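You operate a simulated robot arm through the tools that you are given. There is no shell and no other tool. Be economical: measure what you need, move in short steps, check, and stop when the job is done.

You run a simulated two-armed robot. Do the job below in one go: nothing can be reset, and whatever is moved stays where it is left.

Task
Put two of the red masters from the top of the back counter on top of the white box there. Open the deep drawer of the far counter, take the black adapter marked "8 PIN" from the top of the wooden pallet and leave it in the inside of the deep drawer of the far counter, then shut the drawer. Put the yellow wiper on the top of the steel trolley away on the top of the grey sensor bench. Take the orange connector on the top of the packing bench and put it away on the top of the far counter. Pull the shallow drawer of the far counter open. Do these in any order. Set down upright: red master, yellow wiper.

It is judged by the outcome, as a careful person would: the job done as asked, and still so three seconds after it is handed in. It fails if anything else is knocked over, pushed out of place, dropped, spilled or broken.

Robot
Two 7-joint arms with two-finger grippers on one trunk, on a base that drives. Base frame: it is fixed to the floor where the robot stands at the start and does not move with it; the origin is under the middle of the robot, x ahead of it, y to its left, z up; the surface under the hand at the start is at about z = 970. Units: mm, rad, N and s.
The left shoulder is at the start at [60, 123, 1020], the right one opposite. With the tool pointing down near the work surface each hand reaches from about 360 to 800 mm from the robot's upright axis, wherever it stands, measured 20 degrees to its own side. Places, roughly: black adapter [1500, -3000, 500]; deep drawer of the far counter [2100, -1100, 600]; inside of the deep drawer of the far counter [2100, -1000, 500]; orange connector (8x4x4 cm) [-600, -7500, 900]; red master [750, 250, 1000]; shallow drawer of the far counter [2100, -1100, 800]; top of the far counter [1400, -1000, 1000]; top of the grey sensor bench [-6800, -2500, 900]; white box (20x26x11 cm) [800, 0, 1000]; yellow wiper (8x5x6 cm) [1100, -6000, 800]. Payload 1.47 kg a hand.
The tool frame of a hand sits at the grasp point between the pads (the TCP): z along the fingers, y along the line on which they close. The tips reach 16 mm beyond it. The gripper opens to 87 mm. The gripper's body begins 55 mm behind the TCP.
Orientation is told as [roll, pitch, yaw] about the base's x, y, z axes, in that order, counted from this pose: with the fingers straight down and closing along the base's y, the tool's x points along the base's -x, its y along +y and its z along -z.

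Tools
- The arms move only by the tool play_rows. It takes "left_deltas", "right_deltas" or both (then of equal length, played together; a hand with none holds still); each is a list of rows, each a list of 7 numbers: the turn, a rotation vector about the tool's x, y, z in units of 60 degrees (1.0 is 60 degrees), then the shift along the tool's x, y, z in units of 250 mm (1.0 is 250 mm), then the opening, from 0 (shut) to 1 (fully open). In form: [[wx, wy, wz, dx, dy, dz, fingers], ...]. A call has 1 to 12 rows; each row is the pose to reach, as a shift and turn from the pose commanded when the call began, along the tool's axes at that moment. A call with a number of a shift or a turn outside -1 to 1 is refused whole. Each row takes 0.2 s and may step no farther than 50 mm and 0.15 rad from the row before; otherwise, or with a gripper value out of range, the whole call is refused. Where a pose cannot be reached the arm comes as near as it can. A force on the tool above 40 N (or 10 N above the force at the start of the call, whichever is more), or a blocked arm, ends the call early, and 0.2 s more pass. Each finger travels about 153 mm/s and halts on what it meets, pressing with about 28 N; the grip force reading is that of the motor and also rises with nothing between the fingers. The clock runs only during rows and for 0.2 s after the last one: add rows that repeat a pose to give the fingers time. It gives the time, the measured TCP pose, the force on the tool (base axes), the opening and the grip force at its end, in the units of the frame above (readings bear some noise), with the torque about the TCP (base axes, N m) and any sound that the robot's microphone picked up, and new pictures: "pictures" is both (left out), scene, wrist or none (wrist: the cameras of the hands that moved).
- Cameras (640 x 400 px; columns grow to the right, rows downward): "scene" is now at [93.6, -15.7, 1585.7]; the picture's right is [-0.20, -0.98, 0.00], its down [-0.65, 0.13, -0.75] and it looks along [0.73, -0.15, -0.66] (base axes); focal length 272 px, centre (320, 200). "left" rides on the left gripper at [73, -12, -90] in its tool frame; the picture's right is [0.16, 0.99, 0.00], its down [-0.72, 0.12, -0.68] and it looks along [-0.67, 0.11, 0.73] (tool axes); focal length 247 px, centre (320, 200). "right" rides on the right gripper at [73, 12, -90] in its tool frame; the picture's right is [-0.16, 0.99, 0.00], its down [-0.72, -0.12, -0.68] and it looks along [-0.67, -0.11, 0.73] (tool axes); focal length 247 px, centre (320, 200).
- raise_lower(by): slides the trunk up (or, below 0, down) by that many mm; the arms and the scene camera ride with it, the base frame stays. It gives what a move gives, with no picture.
- steer(legs): drives the robot by 1 to 6 legs, each [ahead, left, turn to the left] in mm, mm and rad, along the robot's own axes; the way and the turn of a leg run together, so that a leg with both is an arc; at most 1500 mm and 3.142 rad a leg. The arms and the cameras ride along, it lands a little off, and it stops where it bumps. It gives what a move gives, and a new picture of the scene camera.
- head_to(pan, tilt): turns the head with the scene camera to pan (to the left, within 2.094 rad either way) and tilt (down, from -0.506 to 1.204), counted from straight ahead of the robot. It gives what a move gives, and a new picture of the scene camera.
- measure_at(camera, pixels): for up to 12 pixels [column, row] of the newest picture of that camera ("zoom" is the newest enlarged one), the place [x, y, z] in the base frame of the surface seen there, good to about 2 mm. The clock stands still meanwhile.
- zoom(camera, box): a new picture of the part [left, top, right, bottom] of that camera's present view, enlarged. The clock stands still meanwhile.
- sign_off(): hands the job in; it is judged then, once.

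Go step by step. Measure first, check grasps and placings, and put right what went wrong. The budget is 131 turns and 260 pictures, counting those below and the enlarged ones. Unless the task says otherwise, let go and move clear before handing in.

The tools are called after ">>>" by a JSON object that holds its "op" and its "data". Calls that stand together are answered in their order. play_rows: Moves the arms, as the interface text tells. Its arguments: {"type":"object","properties":{"left_deltas":{"type":"array","items":{"type":"array","items":{"type":"number"}}},"right_deltas":{"type":"array","items":{"type":"array","items":{"type":"number"}}},"pictures":{"type":"string","enum":["both","scene","wrist","none"]}},"required":[]} The other tools are called the same way: raise_lower (by) slides the trunk up or down; steer (legs) drives the base; head_to (pan, tilt) turns the head that bears the scene camera; measure_at (camera, pixels) gives the place of the surface under pixels of a picture; zoom (camera, box) takes an enlarged picture of a part of a camera's view; sign_off () hands the job in.

At the start:

```text
time_s: 0.0
left_ee_pos: [461.1, 190.8, 1299.3]
left_tcp_rot: [0.0, 0.0, 0.0]
left_contact_force: [-0.5, -0.1, 0.1]
left_wrist_torque: [-0.01, -0.02, -0.02]
left_finger_gap: 87.0
left_gripper_force: 0.1
right_ee_pos: [417.8, -206.1, 1306.9]
right_tcp_rot: [0.0, 0.0, -0.001]
right_contact_force: [-0.2, -0.1, -0.1]
right_wrist_torque: [0.02, -0.02, -0.03]
right_finger_gap: 86.9
right_gripper_force: 0.1
trunk travel left (down, up): [-175.0, 55.0]
robot x, y, heading: [0.7, 0.3, -0.004]
head pan, tilt: [-0.201, 0.724]
```

scene: 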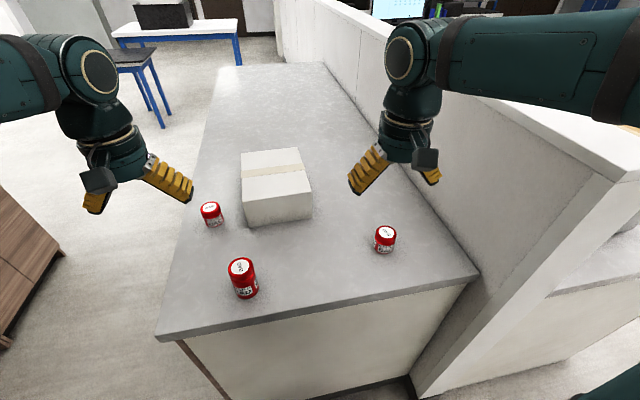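
right: 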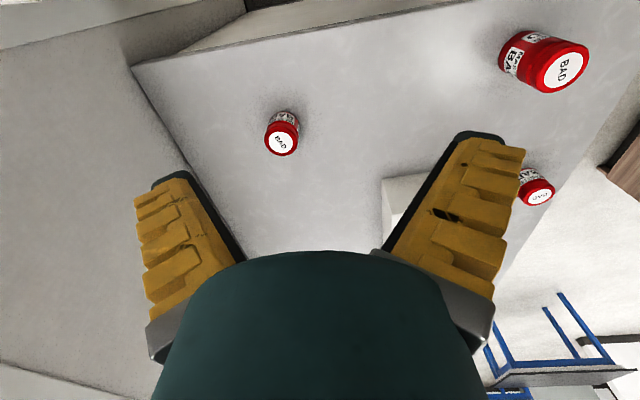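
left: 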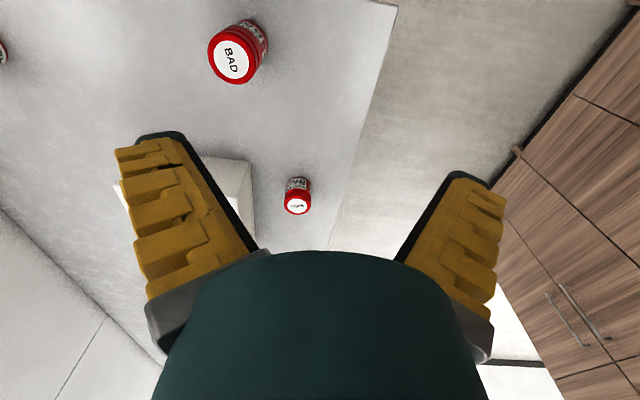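

The scene shows three red jars (212,214), (243,278), (385,239) and the white box at (275,185). I'll zoom on them and measure.

>>> {"op": "zoom", "data": {"camera": "scene", "box": [160, 140, 420, 310]}}

>>> {"op": "measure_at", "data": {"camera": "scene", "pixels": [[210, 207], [241, 267], [386, 232], [243, 155], [299, 151], [310, 187], [246, 196], [340, 280], [246, 293], [386, 250], [213, 224]]}}

```text
2.35 times, centred on (290, 225) of scene
```

zoom: 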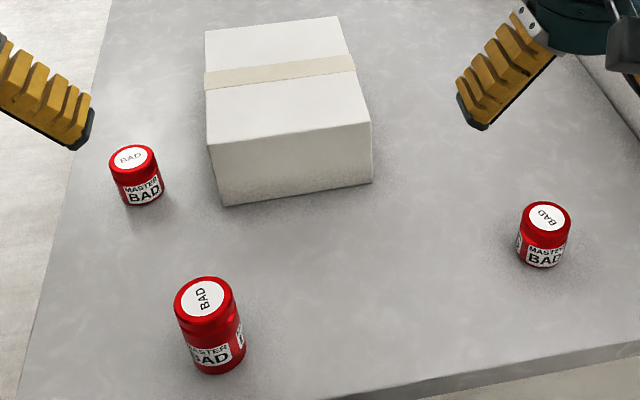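

```text
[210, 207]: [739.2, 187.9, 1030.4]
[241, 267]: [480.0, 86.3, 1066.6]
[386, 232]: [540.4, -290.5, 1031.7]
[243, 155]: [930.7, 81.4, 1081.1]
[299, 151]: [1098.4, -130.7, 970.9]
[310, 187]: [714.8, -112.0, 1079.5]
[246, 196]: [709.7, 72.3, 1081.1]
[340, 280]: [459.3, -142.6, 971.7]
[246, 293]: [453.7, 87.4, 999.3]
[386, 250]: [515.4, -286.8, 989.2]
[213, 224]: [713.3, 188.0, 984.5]
```

Two small jars (lids at (739,188) and (541,-291), top z≈1031) suit the job; box top is z≈1081. I bring both hands over them, still high.

>>> {"op": "play_rows", "data": {"left_deltas": [[0, 0, 0, -0.14, 0, 0.12, 1], [0, 0, 0, -0.28, 0, 0.24, 1], [0, 0, 0, -0.42, 0, 0.36, 1], [0, 0, 0, -0.56, 0, 0.48, 1], [0, 0, 0, -0.7, 0, 0.6, 1], [0, 0, 0, -0.84, 0, 0.7, 1], [0, 0, 0, -0.98, 0, 0.7, 1], [0, 0, 0, -0.98, 0, 0.7, 1]], "right_deltas": [[0, 0, 0, -0.07, -0.049, 0.12, 1], [0, 0, 0, -0.14, -0.098, 0.24, 1], [0, 0, 0, -0.21, -0.147, 0.36, 1], [0, 0, 0, -0.28, -0.196, 0.48, 1], [0, 0, 0, -0.35, -0.245, 0.6, 1], [0, 0, 0, -0.42, -0.294, 0.7, 1], [0, 0, 0, -0.49, -0.34, 0.7, 1], [0, 0, 0, -0.49, -0.34, 0.7, 1]]}}

```text
time_s: 1.8
left_ee_pos: [705.1, 189.3, 1123.7]
left_tcp_rot: [0.0, -0.001, -0.001]
left_contact_force: [0.2, 0.4, -0.3]
left_wrist_torque: [-0.02, -0.01, 0.0]
left_finger_gap: 86.8
left_gripper_force: 0.1
right_ee_pos: [538.9, -290.8, 1133.5]
right_tcp_rot: [0.0, 0.001, -0.001]
right_contact_force: [0.6, -0.1, -0.5]
right_wrist_torque: [-0.01, 0.0, 0.02]
right_finger_gap: 86.9
right_gripper_force: 0.0
trunk travel left (down, up): [-175.0, 55.0]
robot x, y, heading: [2.0, 0.8, -0.002]
head pan, tilt: [-0.201, 0.724]
```

scene: 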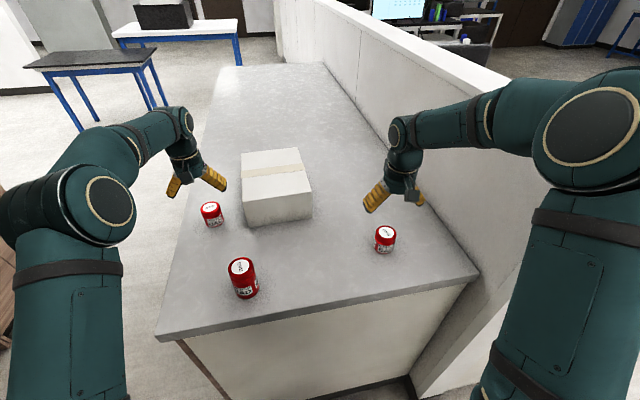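
right: 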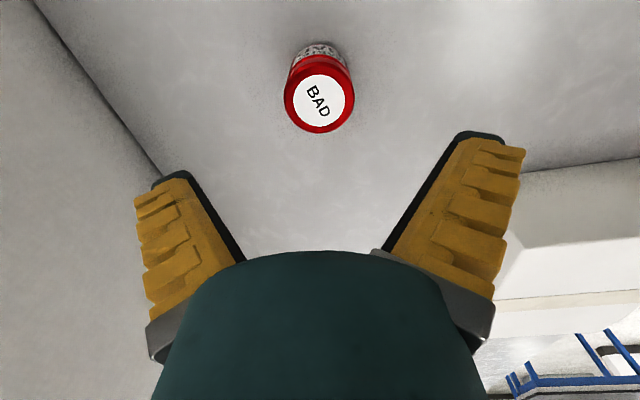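
left: 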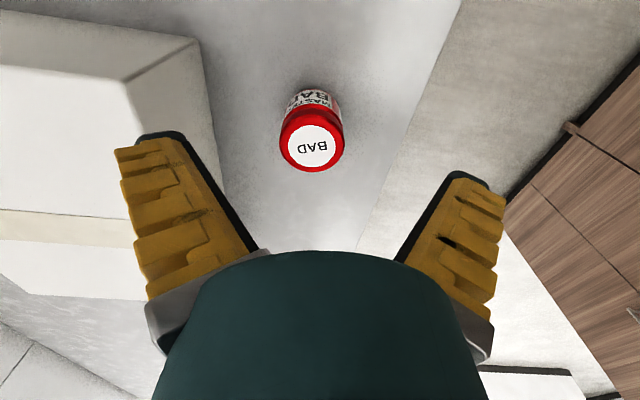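

Lids now at (320,103) in right and (312,147) in left; I measure their centres and edges.

>>> {"op": "measure_at", "data": {"camera": "right", "pixels": [[320, 103], [287, 99], [352, 99], [320, 130], [320, 78]]}}

>>> {"op": "measure_at", "data": {"camera": "left", "pixels": [[312, 147], [283, 145], [341, 145], [312, 169], [312, 127]]}}

```text
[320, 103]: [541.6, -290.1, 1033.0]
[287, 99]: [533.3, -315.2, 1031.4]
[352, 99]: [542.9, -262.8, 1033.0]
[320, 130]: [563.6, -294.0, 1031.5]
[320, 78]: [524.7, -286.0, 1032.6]
```

```text
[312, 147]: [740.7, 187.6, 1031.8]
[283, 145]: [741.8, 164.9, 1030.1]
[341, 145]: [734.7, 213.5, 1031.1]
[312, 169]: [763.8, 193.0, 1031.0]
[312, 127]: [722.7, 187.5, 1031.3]
```

Right lid centre is (542,-289), left (740,189), diameter ≈55. I descend straight and grip both.

>>> {"op": "play_rows", "data": {"left_deltas": [[0, 0, 0, -0.14, 0, 0, 1], [0, 0, 0, -0.14, 0, 0, 1], [0, 0, 0, -0.14, 0, 0.12, 1], [0, 0, 0, -0.14, 0, 0.24, 1], [0, 0, 0, -0.14, 0, 0.36, 1], [0, 0, 0, -0.14, 0, 0.482, 1], [0, 0, 0, -0.14, 0, 0.482, 1], [0, 0, 0, -0.14, 0, 0.482, 0.5], [0, 0, 0, -0.14, 0, 0.482, 0.2], [0, 0, 0, -0.14, 0, 0.482, 0.2]], "right_deltas": [[0, 0, 0, -0.014, 0.006, 0, 1], [0, 0, 0, -0.014, 0.006, 0, 1], [0, 0, 0, -0.014, 0.006, 0.12, 1], [0, 0, 0, -0.014, 0.006, 0.24, 1], [0, 0, 0, -0.014, 0.006, 0.36, 1], [0, 0, 0, -0.014, 0.006, 0.522, 1], [0, 0, 0, -0.014, 0.006, 0.522, 1], [0, 0, 0, -0.014, 0.006, 0.522, 0.5], [0, 0, 0, -0.014, 0.006, 0.522, 0.2], [0, 0, 0, -0.014, 0.006, 0.522, 0.2]], "pictures": "wrist"}}

```text
time_s: 4.0
left_ee_pos: [740.8, 190.7, 1002.6]
left_tcp_rot: [0.0, 0.001, 0.0]
left_contact_force: [1.2, -0.6, -0.1]
left_wrist_torque: [-0.05, 0.02, 0.04]
left_finger_gap: 57.7
left_gripper_force: 27.6
right_ee_pos: [543.4, -287.9, 1001.4]
right_tcp_rot: [-0.001, 0.0, 0.0]
right_contact_force: [0.0, -0.2, 0.0]
right_wrist_torque: [-0.03, 0.0, -0.03]
right_finger_gap: 57.9
right_gripper_force: 28.1
trunk travel left (down, up): [-175.0, 55.0]
robot x, y, heading: [-1.6, -3.1, 0.003]
head pan, tilt: [-0.201, 0.724]
```

right: 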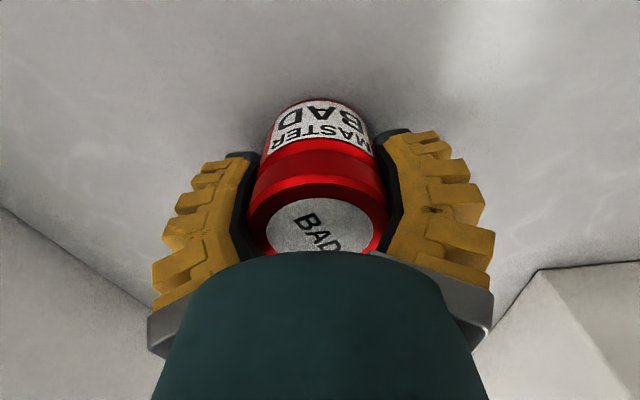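
left: 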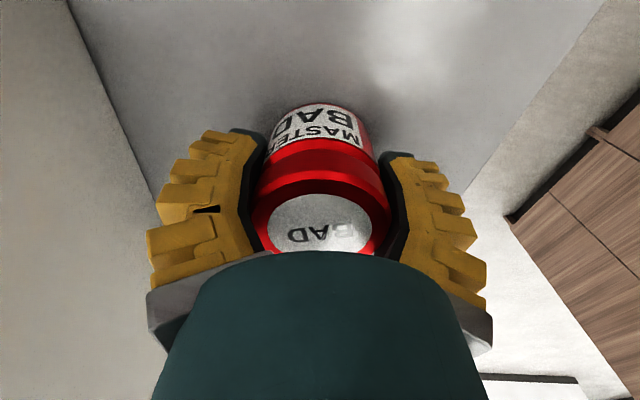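

Both jars gripped (gaps 57.8). I lift both 150 mm and carry the left one over the box.

>>> {"op": "play_rows", "data": {"left_deltas": [[0, 0, 0, 0, 0, -0.18, 0.2], [0, 0, 0, 0, 0, -0.36, 0.2], [0, 0, 0, 0, 0, -0.54, 0.2], [0, 0, 0, 0, 0, -0.62, 0.2], [0, 0, 0, -0.03, -0.13, -0.62, 0.2], [0, 0, 0, -0.06, -0.26, -0.62, 0.2], [0, 0, 0, -0.09, -0.39, -0.62, 0.2], [0, 0, 0, -0.12, -0.52, -0.62, 0.2], [0, 0, 0, -0.136, -0.644, -0.62, 0.2], [0, 0, 0, -0.136, -0.644, -0.62, 0.2]], "right_deltas": [[0, 0, 0, 0, 0, -0.18, 0.2], [0, 0, 0, 0, 0, -0.36, 0.2], [0, 0, 0, 0, 0, -0.54, 0.2], [0, 0, 0, 0, 0, -0.62, 0.2], [0, 0, 0, 0, 0, -0.62, 0.2], [0, 0, 0, 0, 0, -0.62, 0.2], [0, 0, 0, 0, 0, -0.62, 0.2], [0, 0, 0, 0, 0, -0.62, 0.2], [0, 0, 0, 0, 0, -0.62, 0.2], [0, 0, 0, 0, 0, -0.62, 0.2]], "pictures": "both"}}

```text
time_s: 6.2
left_ee_pos: [731.2, 49.7, 1152.0]
left_tcp_rot: [0.001, 0.0, -0.001]
left_contact_force: [0.5, -0.4, -0.3]
left_wrist_torque: [0.01, -0.03, -0.01]
left_finger_gap: 23.8
left_gripper_force: 4.9
left hand out of reach, approached as far as the arm can: row 5, 6, 7, 8, 9, 10
right_ee_pos: [542.3, -286.8, 1156.4]
right_tcp_rot: [0.001, -0.001, 0.0]
right_contact_force: [-0.3, -1.0, 0.2]
right_wrist_torque: [0.0, 0.01, -0.01]
right_finger_gap: 23.8
right_gripper_force: 4.7
trunk travel left (down, up): [-175.0, 55.0]
robot x, y, heading: [-3.5, 0.8, 0.001]
head pan, tilt: [-0.201, 0.724]
```

scene: 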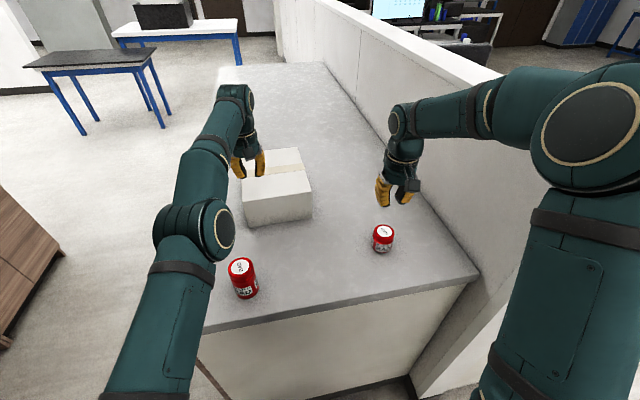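
right: 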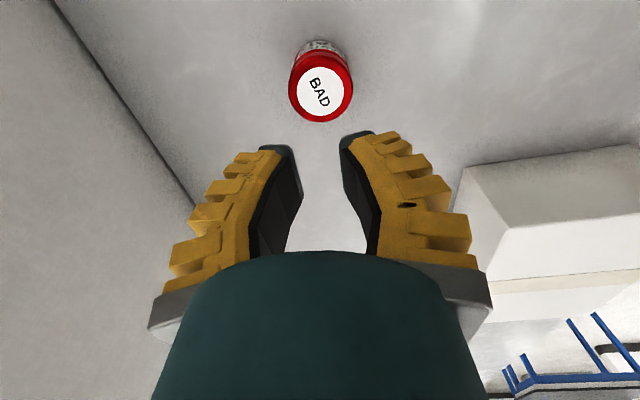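
left: 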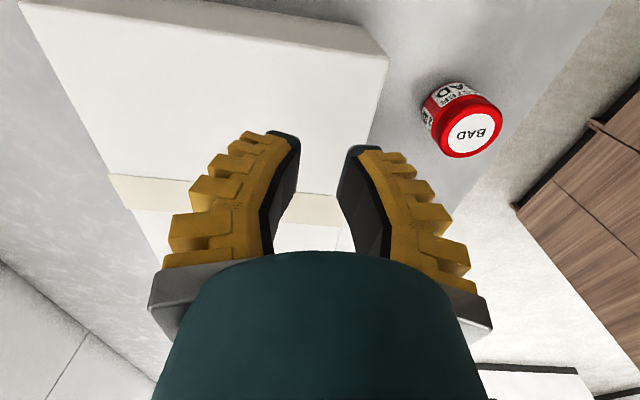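

Both hands lifted empty (gaps 23.8): the jars slipped out and still stand. The left also ran out of reach, so I drive ahead 70 mm and re-measure.

>>> {"op": "steer", "data": {"legs": [[70, 0, 0]]}}

>>> {"op": "zoom", "data": {"camera": "scene", "box": [160, 140, 480, 340]}}

```text
time_s: 7.2
left_ee_pos: [802.0, 48.2, 1150.0]
left_tcp_rot: [0.001, 0.001, -0.004]
left_contact_force: [-0.3, 0.2, -0.2]
left_wrist_torque: [0.02, 0.03, 0.02]
left_finger_gap: 23.9
left_gripper_force: 5.0
right_ee_pos: [615.0, -288.7, 1156.4]
right_tcp_rot: [0.0, 0.001, -0.002]
right_contact_force: [0.9, -0.1, 0.0]
right_wrist_torque: [0.01, 0.05, -0.01]
right_finger_gap: 24.2
right_gripper_force: 5.0
trunk travel left (down, up): [-175.0, 55.0]
robot x, y, heading: [73.6, -0.3, -0.001]
head pan, tilt: [-0.201, 0.724]
```

scene: 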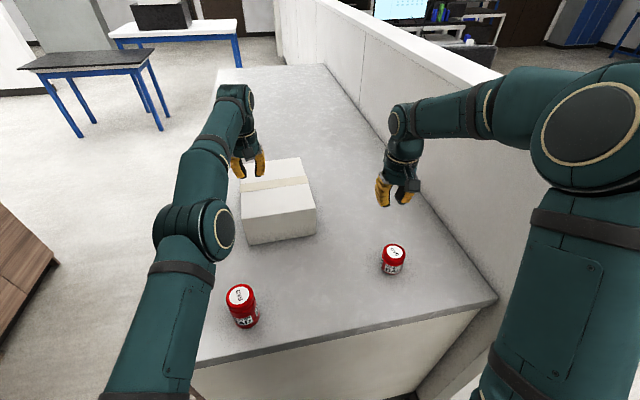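

```text
2.00 times, centred on (320, 240) of scene
```

zoom: 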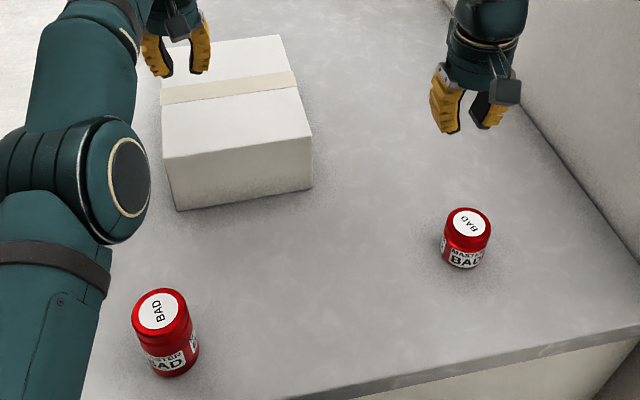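

The right jar lid is now at zoom (468,223). I re-open and move both hands back above the jars, then check with wrist cameras.

>>> {"op": "play_rows", "data": {"left_deltas": [[0, 0, 0, 0.05, 0.13, 0, 1], [0, 0, 0, 0.1, 0.26, 0, 1], [0, 0, 0, 0.15, 0.4, 0, 1], [0, 0, 0, 0.24, 0.57, 0, 1], [0, 0, 0, 0.24, 0.57, 0, 1]], "right_deltas": [[0, 0, 0, 0.1, 0, 0, 1], [0, 0, 0, 0.2, 0, 0, 1], [0, 0, 0, 0.29, 0, 0.1, 1], [0, 0, 0, 0.29, 0, 0.1, 1], [0, 0, 0, 0.29, 0, 0.1, 1]], "pictures": "wrist"}}

```text
time_s: 8.4
left_ee_pos: [741.0, 190.4, 1152.1]
left_tcp_rot: [0.001, -0.001, -0.002]
left_contact_force: [0.6, -1.4, 0.0]
left_wrist_torque: [0.01, 0.04, -0.03]
left_finger_gap: 87.0
left_gripper_force: 0.0
right_ee_pos: [539.0, -289.6, 1129.8]
right_tcp_rot: [0.003, 0.001, -0.002]
right_contact_force: [0.9, 0.2, -0.7]
right_wrist_torque: [0.02, 0.05, 0.02]
right_finger_gap: 87.0
right_gripper_force: 0.0
trunk travel left (down, up): [-175.0, 55.0]
robot x, y, heading: [73.3, -2.1, 0.003]
head pan, tilt: [-0.201, 0.724]
```

right: 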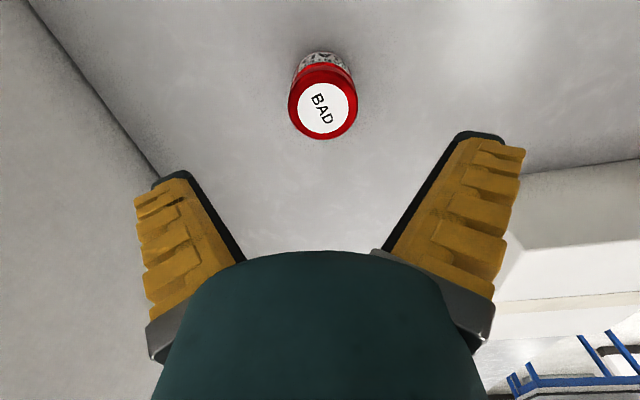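
left: 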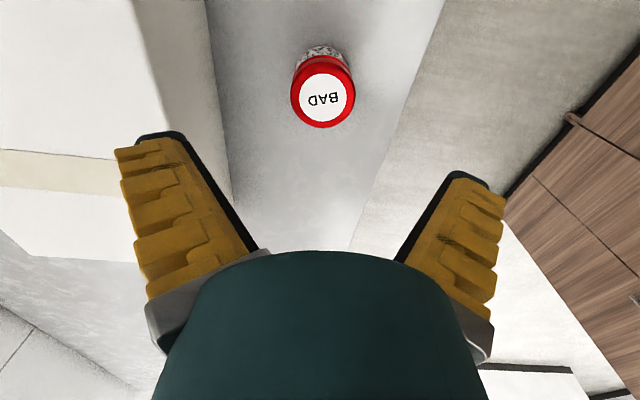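

>>> {"op": "measure_at", "data": {"camera": "right", "pixels": [[323, 107], [291, 104], [356, 104], [323, 138], [323, 75]]}}

>>> {"op": "measure_at", "data": {"camera": "left", "pixels": [[323, 97], [293, 97], [352, 97], [323, 127], [323, 70]]}}

```text
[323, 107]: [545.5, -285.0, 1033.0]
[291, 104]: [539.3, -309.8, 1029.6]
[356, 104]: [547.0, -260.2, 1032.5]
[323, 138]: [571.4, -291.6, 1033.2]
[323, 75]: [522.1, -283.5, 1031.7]
```

```text
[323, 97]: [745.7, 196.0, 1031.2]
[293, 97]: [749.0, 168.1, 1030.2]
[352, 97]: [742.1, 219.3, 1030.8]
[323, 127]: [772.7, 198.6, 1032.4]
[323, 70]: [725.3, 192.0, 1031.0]
```

Jar centres: right (546,-286), left (747,194). I go lower this time (z≈992), close fully commanded to 0 with time to settle.

>>> {"op": "play_rows", "data": {"left_deltas": [[0, 0, 0, -0.024, 0.014, 0.16, 1], [0, 0, 0, -0.024, 0.014, 0.32, 1], [0, 0, 0, -0.024, 0.014, 0.48, 1], [0, 0, 0, -0.024, 0.014, 0.64, 1], [0, 0, 0, -0.024, 0.014, 0.64, 1], [0, 0, 0, -0.024, 0.014, 0.64, 0.5], [0, 0, 0, -0.024, 0.014, 0.64, 0], [0, 0, 0, -0.024, 0.014, 0.64, 0], [0, 0, 0, -0.024, 0.014, 0.64, 0], [0, 0, 0, -0.024, 0.014, 0.61, 0], [0, 0, 0, -0.024, 0.014, 0.58, 0], [0, 0, 0, -0.024, 0.014, 0.55, 0]], "right_deltas": [[0, 0, 0, -0.028, 0.014, 0.14, 1], [0, 0, 0, -0.028, 0.014, 0.28, 1], [0, 0, 0, -0.028, 0.014, 0.42, 1], [0, 0, 0, -0.028, 0.014, 0.551, 1], [0, 0, 0, -0.028, 0.014, 0.551, 1], [0, 0, 0, -0.028, 0.014, 0.551, 0.5], [0, 0, 0, -0.028, 0.014, 0.551, 0], [0, 0, 0, -0.028, 0.014, 0.551, 0], [0, 0, 0, -0.028, 0.014, 0.551, 0], [0, 0, 0, -0.028, 0.014, 0.521, 0], [0, 0, 0, -0.028, 0.014, 0.491, 0], [0, 0, 0, -0.028, 0.014, 0.461, 0]], "pictures": "both"}}

```text
time_s: 11.0
left_ee_pos: [746.8, 193.9, 1012.5]
left_tcp_rot: [0.001, 0.001, -0.001]
left_contact_force: [0.4, -0.2, -2.6]
left_wrist_torque: [0.0, 0.0, 0.01]
left_finger_gap: 54.3
left_gripper_force: 28.2
right_ee_pos: [547.2, -284.8, 1016.7]
right_tcp_rot: [0.003, -0.001, 0.0]
right_contact_force: [-0.5, -0.2, -2.4]
right_wrist_torque: [0.01, 0.03, 0.01]
right_finger_gap: 57.1
right_gripper_force: 27.7
trunk travel left (down, up): [-175.0, 55.0]
robot x, y, heading: [68.5, -2.4, -0.003]
head pan, tilt: [-0.201, 0.724]
```

scene: 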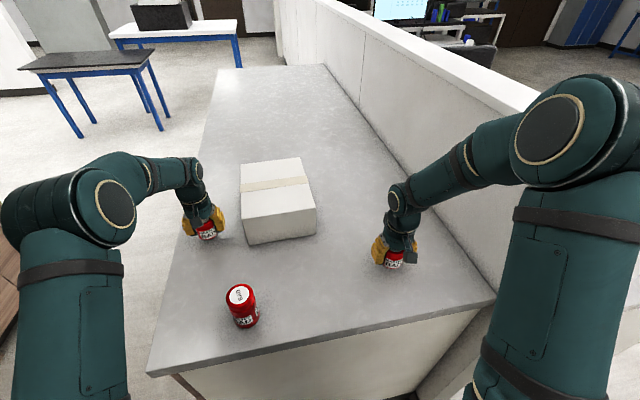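
right: 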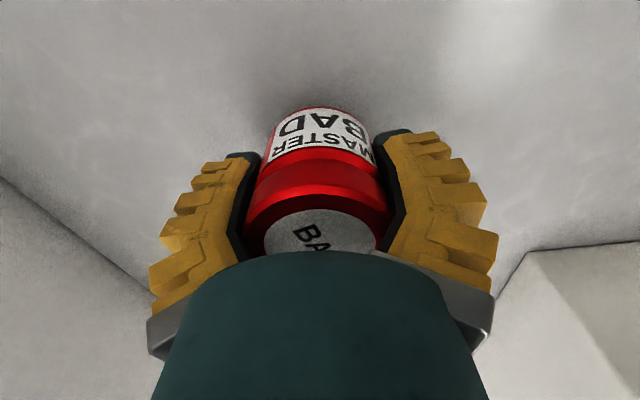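
left: 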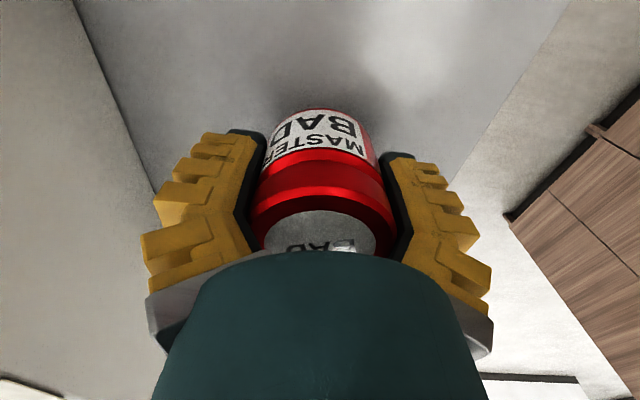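

Both hands now read -2.5 N load, so the jars are being carried. I lift further, slowly, to verify.

>>> {"op": "play_rows", "data": {"left_deltas": [[0, 0, 0, 0, 0, -0.06, 0], [0, 0, 0, 0, 0, -0.12, 0], [0, 0, 0, 0, 0, -0.18, 0], [0, 0, 0, 0, 0, -0.24, 0], [0, 0, 0, 0, 0, -0.3, 0], [0, 0, 0, 0, 0, -0.36, 0], [0, 0, 0, 0, 0, -0.42, 0], [0, 0, 0, 0, 0, -0.48, 0], [0, 0, 0, 0, 0, -0.54, 0]], "right_deltas": [[0, 0, 0, 0, 0, -0.06, 0], [0, 0, 0, 0, 0, -0.12, 0], [0, 0, 0, 0, 0, -0.18, 0], [0, 0, 0, 0, 0, -0.24, 0], [0, 0, 0, 0, 0, -0.3, 0], [0, 0, 0, 0, 0, -0.36, 0], [0, 0, 0, 0, 0, -0.42, 0], [0, 0, 0, 0, 0, -0.48, 0], [0, 0, 0, 0, 0, -0.54, 0]], "pictures": "both"}}

```text
time_s: 13.0
left_ee_pos: [747.3, 194.8, 1148.7]
left_tcp_rot: [0.0, -0.003, -0.002]
left_contact_force: [-0.3, -0.2, -2.8]
left_wrist_torque: [-0.02, 0.03, 0.02]
left_finger_gap: 54.3
left_gripper_force: 27.4
right_ee_pos: [545.8, -285.7, 1149.4]
right_tcp_rot: [0.001, 0.001, 0.001]
right_contact_force: [0.0, 0.1, -2.3]
right_wrist_torque: [0.01, 0.01, 0.01]
right_finger_gap: 56.8
right_gripper_force: 28.4
trunk travel left (down, up): [-175.0, 55.0]
robot x, y, heading: [71.3, -1.8, 0.0]
head pan, tilt: [-0.201, 0.724]
```

scene: 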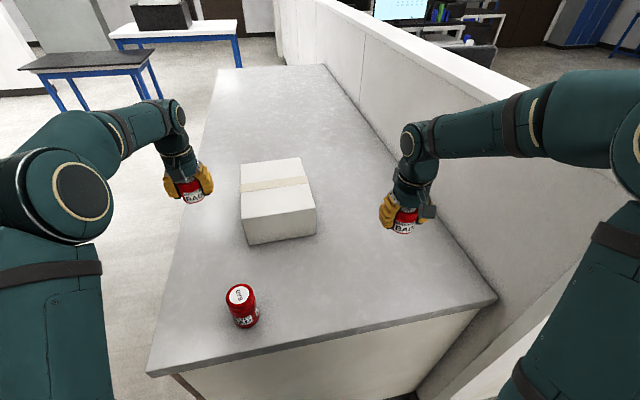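
right: 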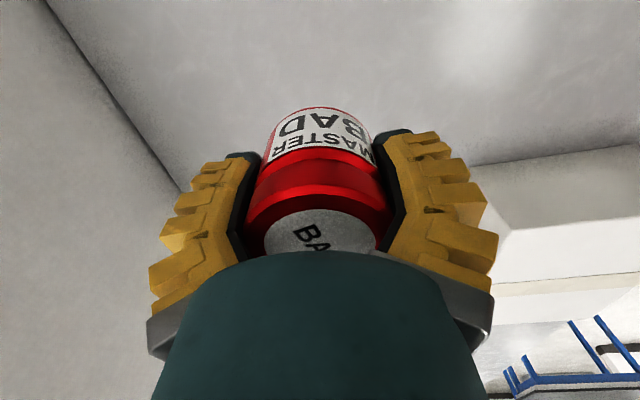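
left: 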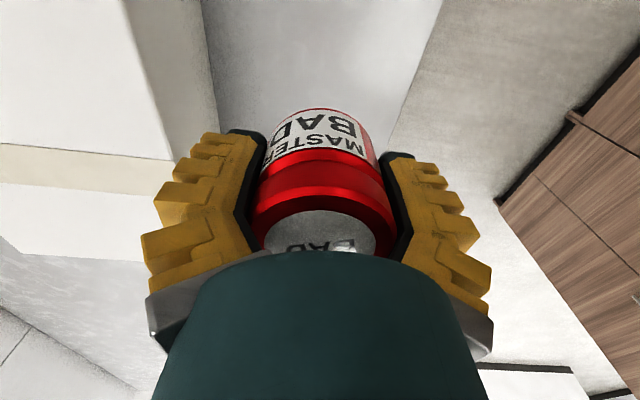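

Both jars lifted (27-28 N, no slip). Left moves to above (790,32) and lowers; right moves forward alongside.

>>> {"op": "play_rows", "data": {"left_deltas": [[0, 0, 0, -0.019, -0.072, 0, 0], [0, 0, 0, -0.038, -0.144, 0, 0], [0, 0, 0, -0.057, -0.216, 0, 0], [0, 0, 0, -0.076, -0.288, 0, 0], [0, 0, 0, -0.095, -0.36, 0, 0], [0, 0, 0, -0.114, -0.432, 0, 0], [0, 0, 0, -0.133, -0.504, 0, 0], [0, 0, 0, -0.152, -0.576, 0, 0], [0, 0, 0, -0.171, -0.651, 0, 0], [0, 0, 0, -0.171, -0.651, 0, 0], [0, 0, 0, -0.171, -0.651, 0.06, 0], [0, 0, 0, -0.171, -0.651, 0.12, 0]], "right_deltas": [[0, 0, 0, -0.08, 0, 0, 0], [0, 0, 0, -0.16, 0, 0, 0], [0, 0, 0, -0.24, 0, 0, 0], [0, 0, 0, -0.32, 0, 0, 0], [0, 0, 0, -0.4, 0, 0, 0], [0, 0, 0, -0.48, 0, 0, 0], [0, 0, 0, -0.56, 0, 0, 0], [0, 0, 0, -0.64, 0, 0, 0], [0, 0, 0, -0.72, 0, 0, 0], [0, 0, 0, -0.8, 0, 0, 0], [0, 0, 0, -0.88, 0, 0, 0], [0, 0, 0, -0.96, 0, 0, 0]], "pictures": "both"}}

```text
time_s: 15.6
left_ee_pos: [791.4, 32.5, 1116.9]
left_tcp_rot: [0.001, 0.002, -0.002]
left_contact_force: [0.2, 0.5, -2.4]
left_wrist_torque: [0.0, 0.0, -0.03]
left_finger_gap: 54.6
left_gripper_force: 28.5
right_ee_pos: [787.8, -283.2, 1150.6]
right_tcp_rot: [-0.001, 0.002, -0.002]
right_contact_force: [0.8, 0.3, -3.0]
right_wrist_torque: [-0.03, 0.02, 0.01]
right_finger_gap: 56.4
right_gripper_force: 27.8
trunk travel left (down, up): [-175.0, 55.0]
robot x, y, heading: [71.6, -2.8, -0.003]
head pan, tilt: [-0.201, 0.724]
```

scene: 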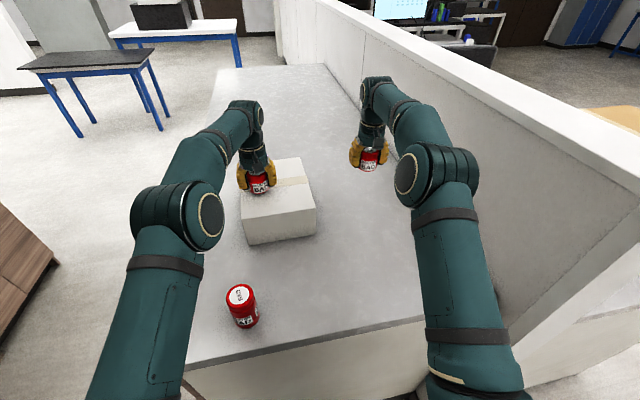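
right: 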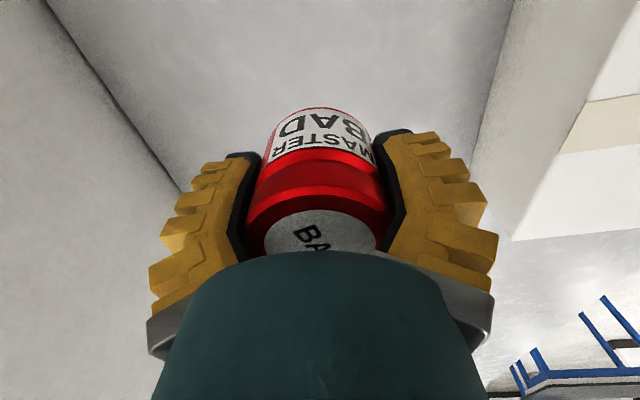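
left: 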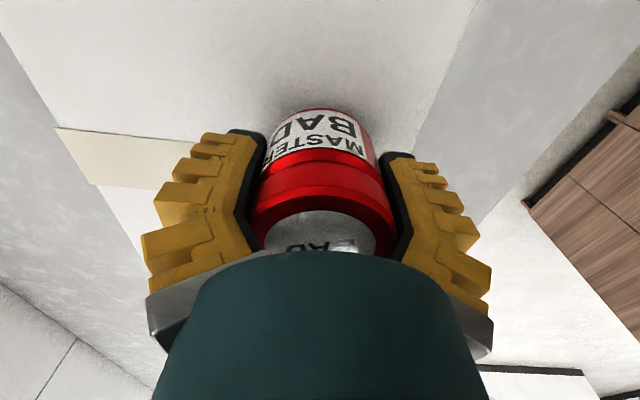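

Left jar sits ~14 mm above the box. I lower, release, rise and move the left hand clear to the left.

>>> {"op": "play_rows", "data": {"left_deltas": [[0, 0, 0, 0, 0, 0.03, 0], [0, 0, 0, 0, 0, 0.056, 0], [0, 0, 0, 0, 0, 0.056, 0], [0, 0, 0, 0, 0, 0.056, 0.75], [0, 0, 0, 0, 0, 0.056, 1], [0, 0, 0, 0, 0, 0.056, 1], [0, 0, 0, 0, 0, -0.1, 1], [0, 0, 0, 0, 0, -0.26, 1], [0, 0, 0, 0, 0.15, -0.36, 1], [0, 0, 0, 0, 0.34, -0.36, 1], [0, 0, 0, 0, 0.52, -0.36, 1], [0, 0, 0, 0.0, 0.7, -0.36, 1]], "pictures": "both"}}

```text
time_s: 18.2
left_ee_pos: [789.2, 205.5, 1210.6]
left_tcp_rot: [0.0, -0.001, -0.002]
left_contact_force: [0.8, -0.4, -0.1]
left_wrist_torque: [-0.02, 0.01, 0.0]
left_finger_gap: 87.0
left_gripper_force: 0.0
left hand out of reach, approached as far as the arm can: row 8
right_ee_pos: [785.8, -284.2, 1152.2]
right_tcp_rot: [-0.002, -0.001, -0.003]
right_contact_force: [1.2, 0.6, -2.3]
right_wrist_torque: [-0.06, 0.02, 0.0]
right_finger_gap: 56.4
right_gripper_force: 27.8
trunk travel left (down, up): [-175.0, 55.0]
robot x, y, heading: [71.3, 0.3, -0.002]
head pan, tilt: [-0.201, 0.724]
```

scene: 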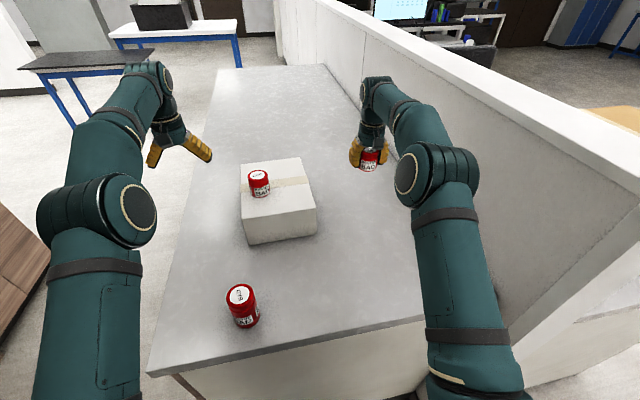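
left: 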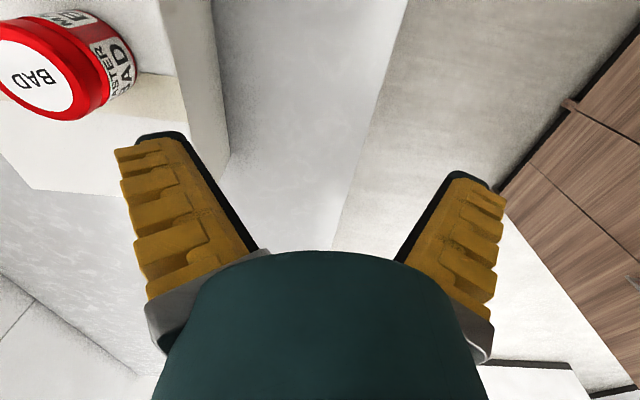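

Left jar stands on the box at (260,184). Now the right hand carries its jar to above (787,-70).

>>> {"op": "play_rows", "data": {"right_deltas": [[0, 0, 0, 0, 0.08, 0, 0], [0, 0, 0, 0, 0.16, 0, 0], [0, 0, 0, 0, 0.24, 0, 0], [0, 0, 0, 0, 0.32, 0, 0], [0, 0, 0, 0, 0.4, 0, 0], [0, 0, 0, 0, 0.48, 0, 0], [0, 0, 0, 0, 0.56, 0, 0], [0, 0, 0, 0, 0.64, 0, 0], [0, 0, 0, 0, 0.72, 0, 0], [0, 0, 0, 0, 0.8, 0, 0], [0, 0, 0, 0, 0.852, 0, 0], [0, 0, 0, 0, 0.852, 0.06, 0]], "pictures": "both"}}

```text
time_s: 20.8
left_ee_pos: [789.8, 204.8, 1209.8]
left_tcp_rot: [0.0, 0.0, -0.002]
left_contact_force: [0.4, -0.4, -0.4]
left_wrist_torque: [0.0, -0.03, -0.04]
left_finger_gap: 87.0
left_gripper_force: 0.1
right_ee_pos: [788.7, -72.6, 1135.7]
right_tcp_rot: [0.0, -0.001, 0.0]
right_contact_force: [0.8, 1.1, -3.1]
right_wrist_torque: [-0.01, -0.05, -0.03]
right_finger_gap: 56.1
right_gripper_force: 28.1
trunk travel left (down, up): [-175.0, 55.0]
robot x, y, heading: [70.9, -1.3, -0.004]
head pan, tilt: [-0.201, 0.724]
```

scene: 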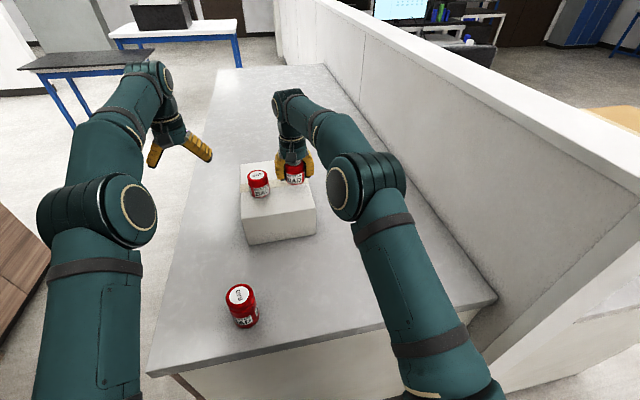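
right: 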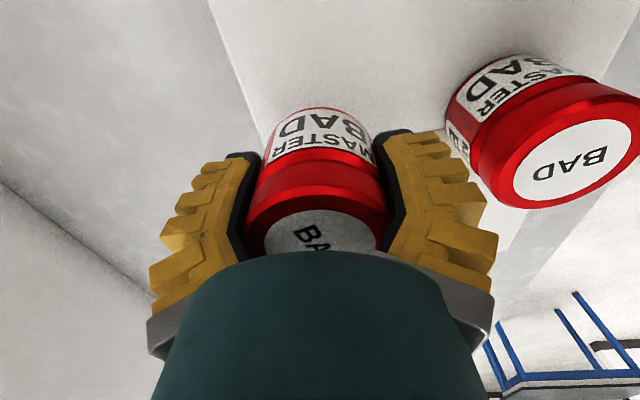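

Right jar is beside the other with clearance. Lower 33 mm, release, rise.

>>> {"op": "play_rows", "data": {"right_deltas": [[0, 0, 0, 0, 0, 0.05, 0], [0, 0, 0, 0, 0, 0.1, 0], [0, 0, 0, 0, 0, 0.133, 0], [0, 0, 0, 0, 0, 0.133, 0], [0, 0, 0, 0, 0, 0.133, 0.75], [0, 0, 0, 0, 0, 0.133, 1], [0, 0, 0, 0, 0, 0.133, 1], [0, 0, 0, 0, 0, 0, 1], [0, 0, 0, 0, 0, -0.16, 1], [0, 0, 0, 0, -0.16, -0.26, 1], [0, 0, 0, 0, -0.34, -0.26, 1], [0, 0, 0, 0.1, -0.5, -0.26, 1]], "pictures": "scene"}}

>>> {"op": "zoom", "data": {"camera": "scene", "box": [180, 120, 400, 257]}}

```text
time_s: 23.4
left_ee_pos: [786.6, 204.1, 1211.8]
left_tcp_rot: [0.0, -0.002, -0.001]
left_contact_force: [-0.6, -0.5, 0.6]
left_wrist_torque: [0.01, -0.02, 0.04]
left_finger_gap: 86.9
left_gripper_force: 0.1
right_ee_pos: [759.5, -199.9, 1202.2]
right_tcp_rot: [0.0, -0.001, -0.001]
right_contact_force: [-0.3, 0.2, 0.8]
right_wrist_torque: [0.01, -0.05, 0.02]
right_finger_gap: 87.0
right_gripper_force: 0.0
trunk travel left (down, up): [-175.0, 55.0]
robot x, y, heading: [72.0, 0.8, 0.003]
head pan, tilt: [-0.201, 0.724]
```

scene: 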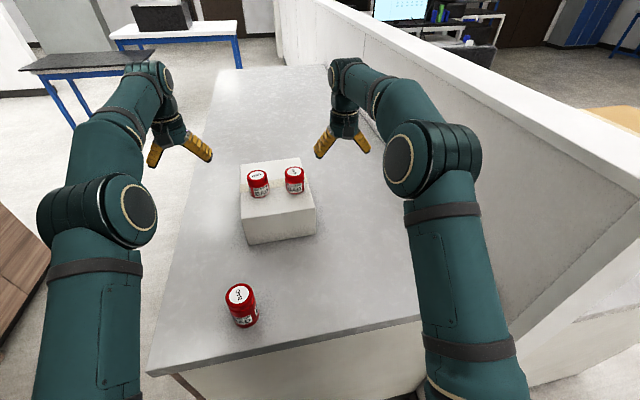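

```text
2.91 times, centred on (290, 188) of scene
```

zoom: 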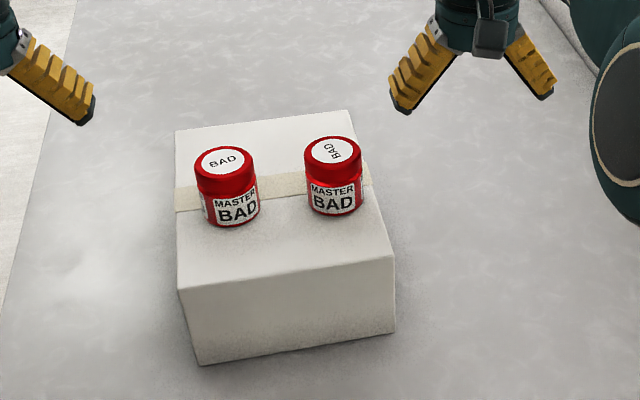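

Both jars stand upright on the box. I retract the arms upward and back for driving.

>>> {"op": "play_rows", "data": {"left_deltas": [[0, 0, 0, 0.16, 0, -0.06, 1], [0, 0, 0, 0.32, 0, -0.12, 1], [0, 0, 0, 0.48, 0, -0.18, 1], [0, 0, 0, 0.64, 0, -0.24, 1], [0, 0, 0, 0.8, 0, -0.3, 1], [0, 0, 0, 0.96, 0, -0.36, 1], [0, 0, 0, 1, 0, -0.36, 1]], "right_deltas": [[0, 0, 0, 0.16, 0, -0.06, 1], [0, 0, 0, 0.32, 0, -0.12, 1], [0, 0, 0, 0.48, 0, -0.18, 1], [0, 0, 0, 0.64, 0, -0.24, 1], [0, 0, 0, 0.8, 0, -0.3, 1], [0, 0, 0, 0.96, 0, -0.36, 1], [0, 0, 0, 1, 0, -0.36, 1]], "pictures": "none"}}

>>> {"op": "head_to", "data": {"pan": -0.6, "tilt": 0.3}}

>>> {"op": "head_to", "data": {"pan": -1.5, "tilt": 0.35}}

>>> {"op": "head_to", "data": {"pan": -2.09, "tilt": 0.35}}

>>> {"op": "head_to", "data": {"pan": 1.2, "tilt": 0.35}}

```text
time_s: 25.0
left_ee_pos: [540.0, 207.1, 1298.1]
left_tcp_rot: [-0.002, 0.001, -0.002]
left_contact_force: [0.7, 0.2, -0.4]
left_wrist_torque: [0.0, 0.02, 0.0]
left_finger_gap: 87.1
left_gripper_force: 0.0
right_ee_pos: [512.5, -195.7, 1289.8]
right_tcp_rot: [0.0, 0.002, -0.003]
right_contact_force: [0.0, 0.5, -0.1]
right_wrist_torque: [0.0, 0.03, -0.01]
right_finger_gap: 86.8
right_gripper_force: 0.0
trunk travel left (down, up): [-175.0, 55.0]
robot x, y, heading: [70.0, 2.1, -0.008]
head pan, tilt: [-0.201, 0.724]
```

```text
time_s: 25.9
left_ee_pos: [541.6, 205.9, 1299.6]
left_tcp_rot: [0.0, 0.0, -0.002]
left_contact_force: [-0.7, 0.0, 0.5]
left_wrist_torque: [-0.02, 0.0, 0.01]
left_finger_gap: 86.9
left_gripper_force: 0.1
right_ee_pos: [510.4, -197.3, 1291.1]
right_tcp_rot: [-0.001, 0.0, -0.002]
right_contact_force: [-0.9, -1.1, -0.8]
right_wrist_torque: [0.01, -0.02, 0.0]
right_finger_gap: 87.1
right_gripper_force: 0.0
trunk travel left (down, up): [-175.0, 55.0]
robot x, y, heading: [70.2, 5.4, -0.002]
head pan, tilt: [-0.6, 0.3]
```

scene: 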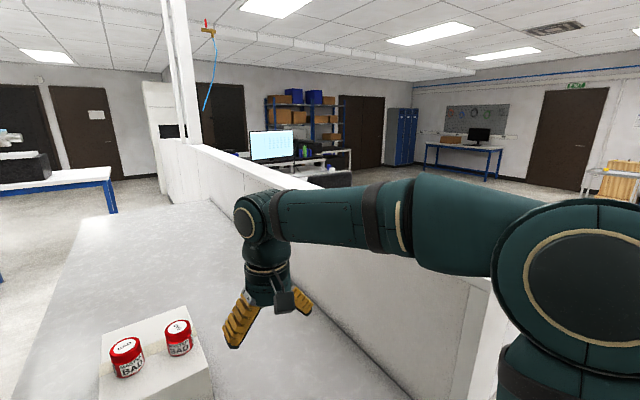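

```text
time_s: 27.1
left_ee_pos: [539.9, 206.7, 1298.8]
left_tcp_rot: [-0.001, 0.001, -0.001]
left_contact_force: [-0.1, 0.5, 0.2]
left_wrist_torque: [0.01, 0.0, 0.01]
left_finger_gap: 86.9
left_gripper_force: 0.0
right_ee_pos: [512.1, -196.9, 1290.9]
right_tcp_rot: [0.0, -0.001, -0.001]
right_contact_force: [0.9, 0.2, -0.6]
right_wrist_torque: [0.0, 0.01, -0.02]
right_finger_gap: 87.3
right_gripper_force: 0.0
trunk travel left (down, up): [-175.0, 55.0]
robot x, y, heading: [71.4, 0.2, -0.001]
head pan, tilt: [-1.499, 0.351]
```

scene: 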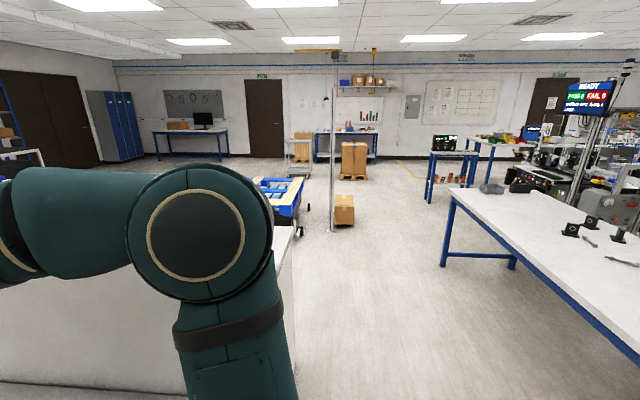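

```text
time_s: 28.1
left_ee_pos: [539.3, 205.8, 1298.7]
left_tcp_rot: [-0.001, -0.002, -0.001]
left_contact_force: [0.1, -0.2, -0.3]
left_wrist_torque: [-0.02, 0.0, -0.03]
left_finger_gap: 86.8
left_gripper_force: 0.0
right_ee_pos: [511.2, -196.5, 1290.1]
right_tcp_rot: [0.0, 0.0, -0.001]
right_contact_force: [-0.4, -0.4, -0.8]
right_wrist_torque: [0.01, 0.05, -0.03]
right_finger_gap: 86.8
right_gripper_force: 0.0
trunk travel left (down, up): [-175.0, 55.0]
robot x, y, heading: [69.8, -1.6, -0.001]
head pan, tilt: [-2.089, 0.351]
```

scene: 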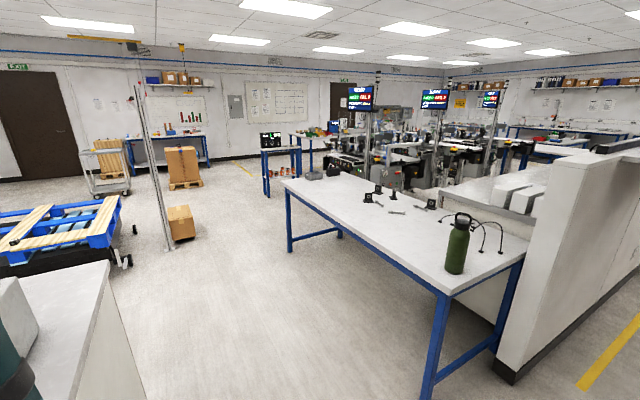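

```text
time_s: 30.9
left_ee_pos: [540.6, 206.1, 1299.2]
left_tcp_rot: [-0.001, 0.0, -0.002]
left_contact_force: [0.7, 0.2, -0.5]
left_wrist_torque: [0.01, -0.02, -0.02]
left_finger_gap: 86.8
left_gripper_force: 0.0
right_ee_pos: [512.2, -195.9, 1291.0]
right_tcp_rot: [0.0, 0.001, -0.001]
right_contact_force: [-0.4, 0.6, -0.6]
right_wrist_torque: [0.06, 0.05, 0.01]
right_finger_gap: 86.8
right_gripper_force: 0.0
trunk travel left (down, up): [-175.0, 55.0]
robot x, y, heading: [64.7, 3.6, -0.002]
head pan, tilt: [1.201, 0.351]
```

scene: 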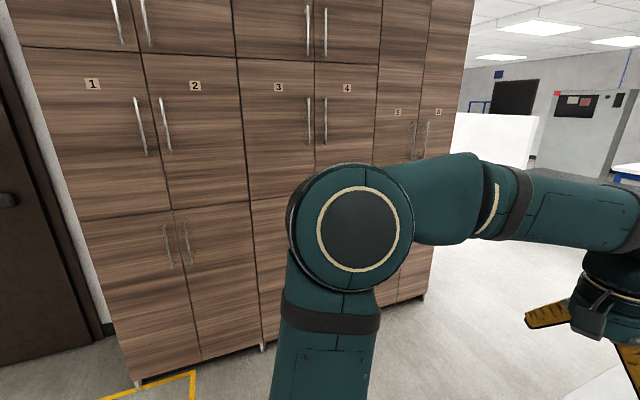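

The room layout is visible; I look right again to measure obstacles for the route.

>>> {"op": "head_to", "data": {"pan": -1.4, "tilt": 0.5}}

```text
time_s: 33.2
left_ee_pos: [539.3, 206.2, 1298.4]
left_tcp_rot: [0.002, 0.0, -0.002]
left_contact_force: [-0.3, -0.1, 0.6]
left_wrist_torque: [0.0, 0.0, 0.01]
left_finger_gap: 87.1
left_gripper_force: 0.1
right_ee_pos: [511.1, -196.0, 1291.1]
right_tcp_rot: [0.001, -0.002, -0.002]
right_contact_force: [-0.1, -0.7, -0.2]
right_wrist_torque: [-0.01, 0.02, -0.01]
right_finger_gap: 87.1
right_gripper_force: 0.0
trunk travel left (down, up): [-175.0, 55.0]
robot x, y, heading: [73.2, -2.1, -0.004]
head pan, tilt: [-1.4, 0.499]
```

scene: 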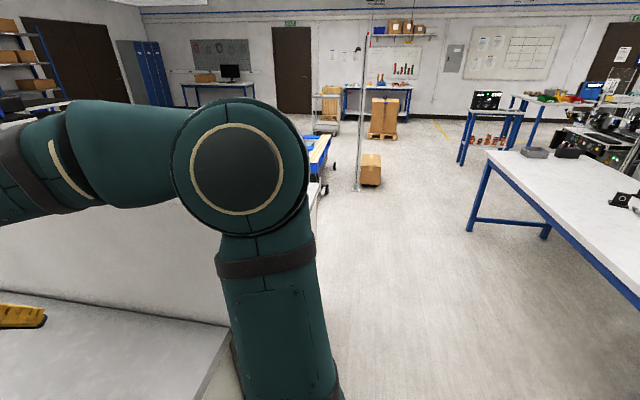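

>>> {"op": "measure_at", "data": {"camera": "scene", "pixels": [[380, 370], [335, 180], [359, 190], [370, 184], [545, 237], [470, 230], [320, 190], [328, 133], [385, 137], [640, 395], [316, 218], [230, 330]]}}

```text
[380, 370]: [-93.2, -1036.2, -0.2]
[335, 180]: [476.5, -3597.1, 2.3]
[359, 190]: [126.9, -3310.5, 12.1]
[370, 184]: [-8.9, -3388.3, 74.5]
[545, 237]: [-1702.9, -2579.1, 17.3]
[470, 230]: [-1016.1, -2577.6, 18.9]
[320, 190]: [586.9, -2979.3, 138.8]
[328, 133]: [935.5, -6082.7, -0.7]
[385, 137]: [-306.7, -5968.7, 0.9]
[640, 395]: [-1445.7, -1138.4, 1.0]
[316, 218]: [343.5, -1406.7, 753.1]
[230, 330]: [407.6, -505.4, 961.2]
```

>>> {"op": "head_to", "data": {"pan": -2.09, "tilt": 0.6}}

```text
time_s: 34.3
left_ee_pos: [540.0, 206.0, 1298.5]
left_tcp_rot: [0.0, 0.0, 0.0]
left_contact_force: [-0.1, -0.2, -0.7]
left_wrist_torque: [-0.02, -0.01, -0.02]
left_finger_gap: 87.2
left_gripper_force: 0.1
right_ee_pos: [512.4, -195.9, 1290.9]
right_tcp_rot: [0.0, -0.001, -0.002]
right_contact_force: [0.0, 0.5, 0.0]
right_wrist_torque: [-0.04, 0.01, 0.0]
right_finger_gap: 87.1
right_gripper_force: 0.0
trunk travel left (down, up): [-175.0, 55.0]
robot x, y, heading: [70.7, 0.1, -0.001]
head pan, tilt: [-2.089, 0.6]
```

scene: 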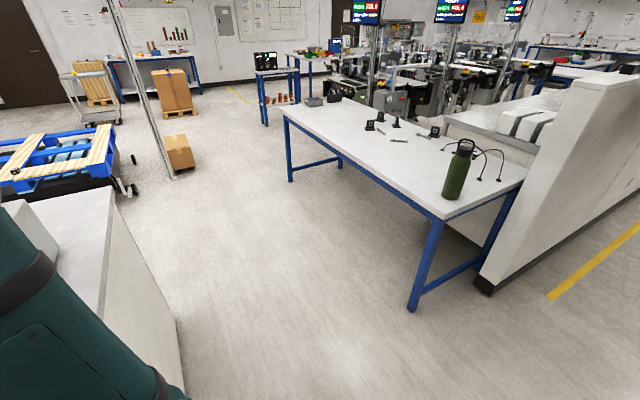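

>>> {"op": "measure_at", "data": {"camera": "scene", "pixels": [[412, 311], [485, 292], [291, 181], [180, 380], [120, 200], [125, 195], [172, 178], [10, 190], [100, 150], [80, 230], [440, 215], [280, 105]]}}

>>> {"op": "zoom", "data": {"camera": "scene", "box": [0, 60, 160, 210]}}

```text
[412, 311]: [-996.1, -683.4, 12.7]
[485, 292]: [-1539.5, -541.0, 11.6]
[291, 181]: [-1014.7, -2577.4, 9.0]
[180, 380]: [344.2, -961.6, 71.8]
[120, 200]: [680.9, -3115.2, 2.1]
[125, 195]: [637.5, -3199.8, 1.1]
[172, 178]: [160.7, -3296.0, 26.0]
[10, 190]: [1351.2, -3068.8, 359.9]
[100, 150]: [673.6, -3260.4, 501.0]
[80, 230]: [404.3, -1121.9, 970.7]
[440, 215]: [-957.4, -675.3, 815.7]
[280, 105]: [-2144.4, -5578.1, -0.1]
```

```text
2.67 times, centred on (80, 135) of scene
```

zoom: 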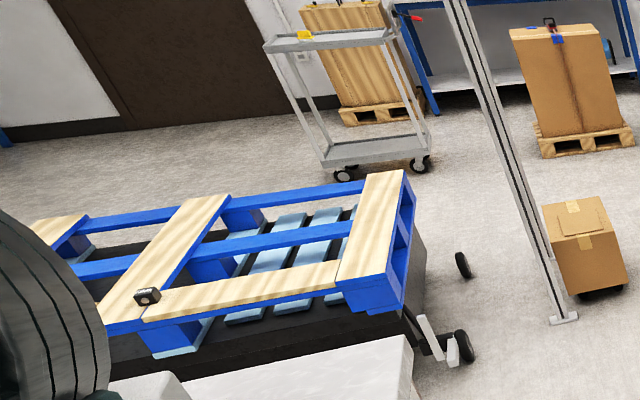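

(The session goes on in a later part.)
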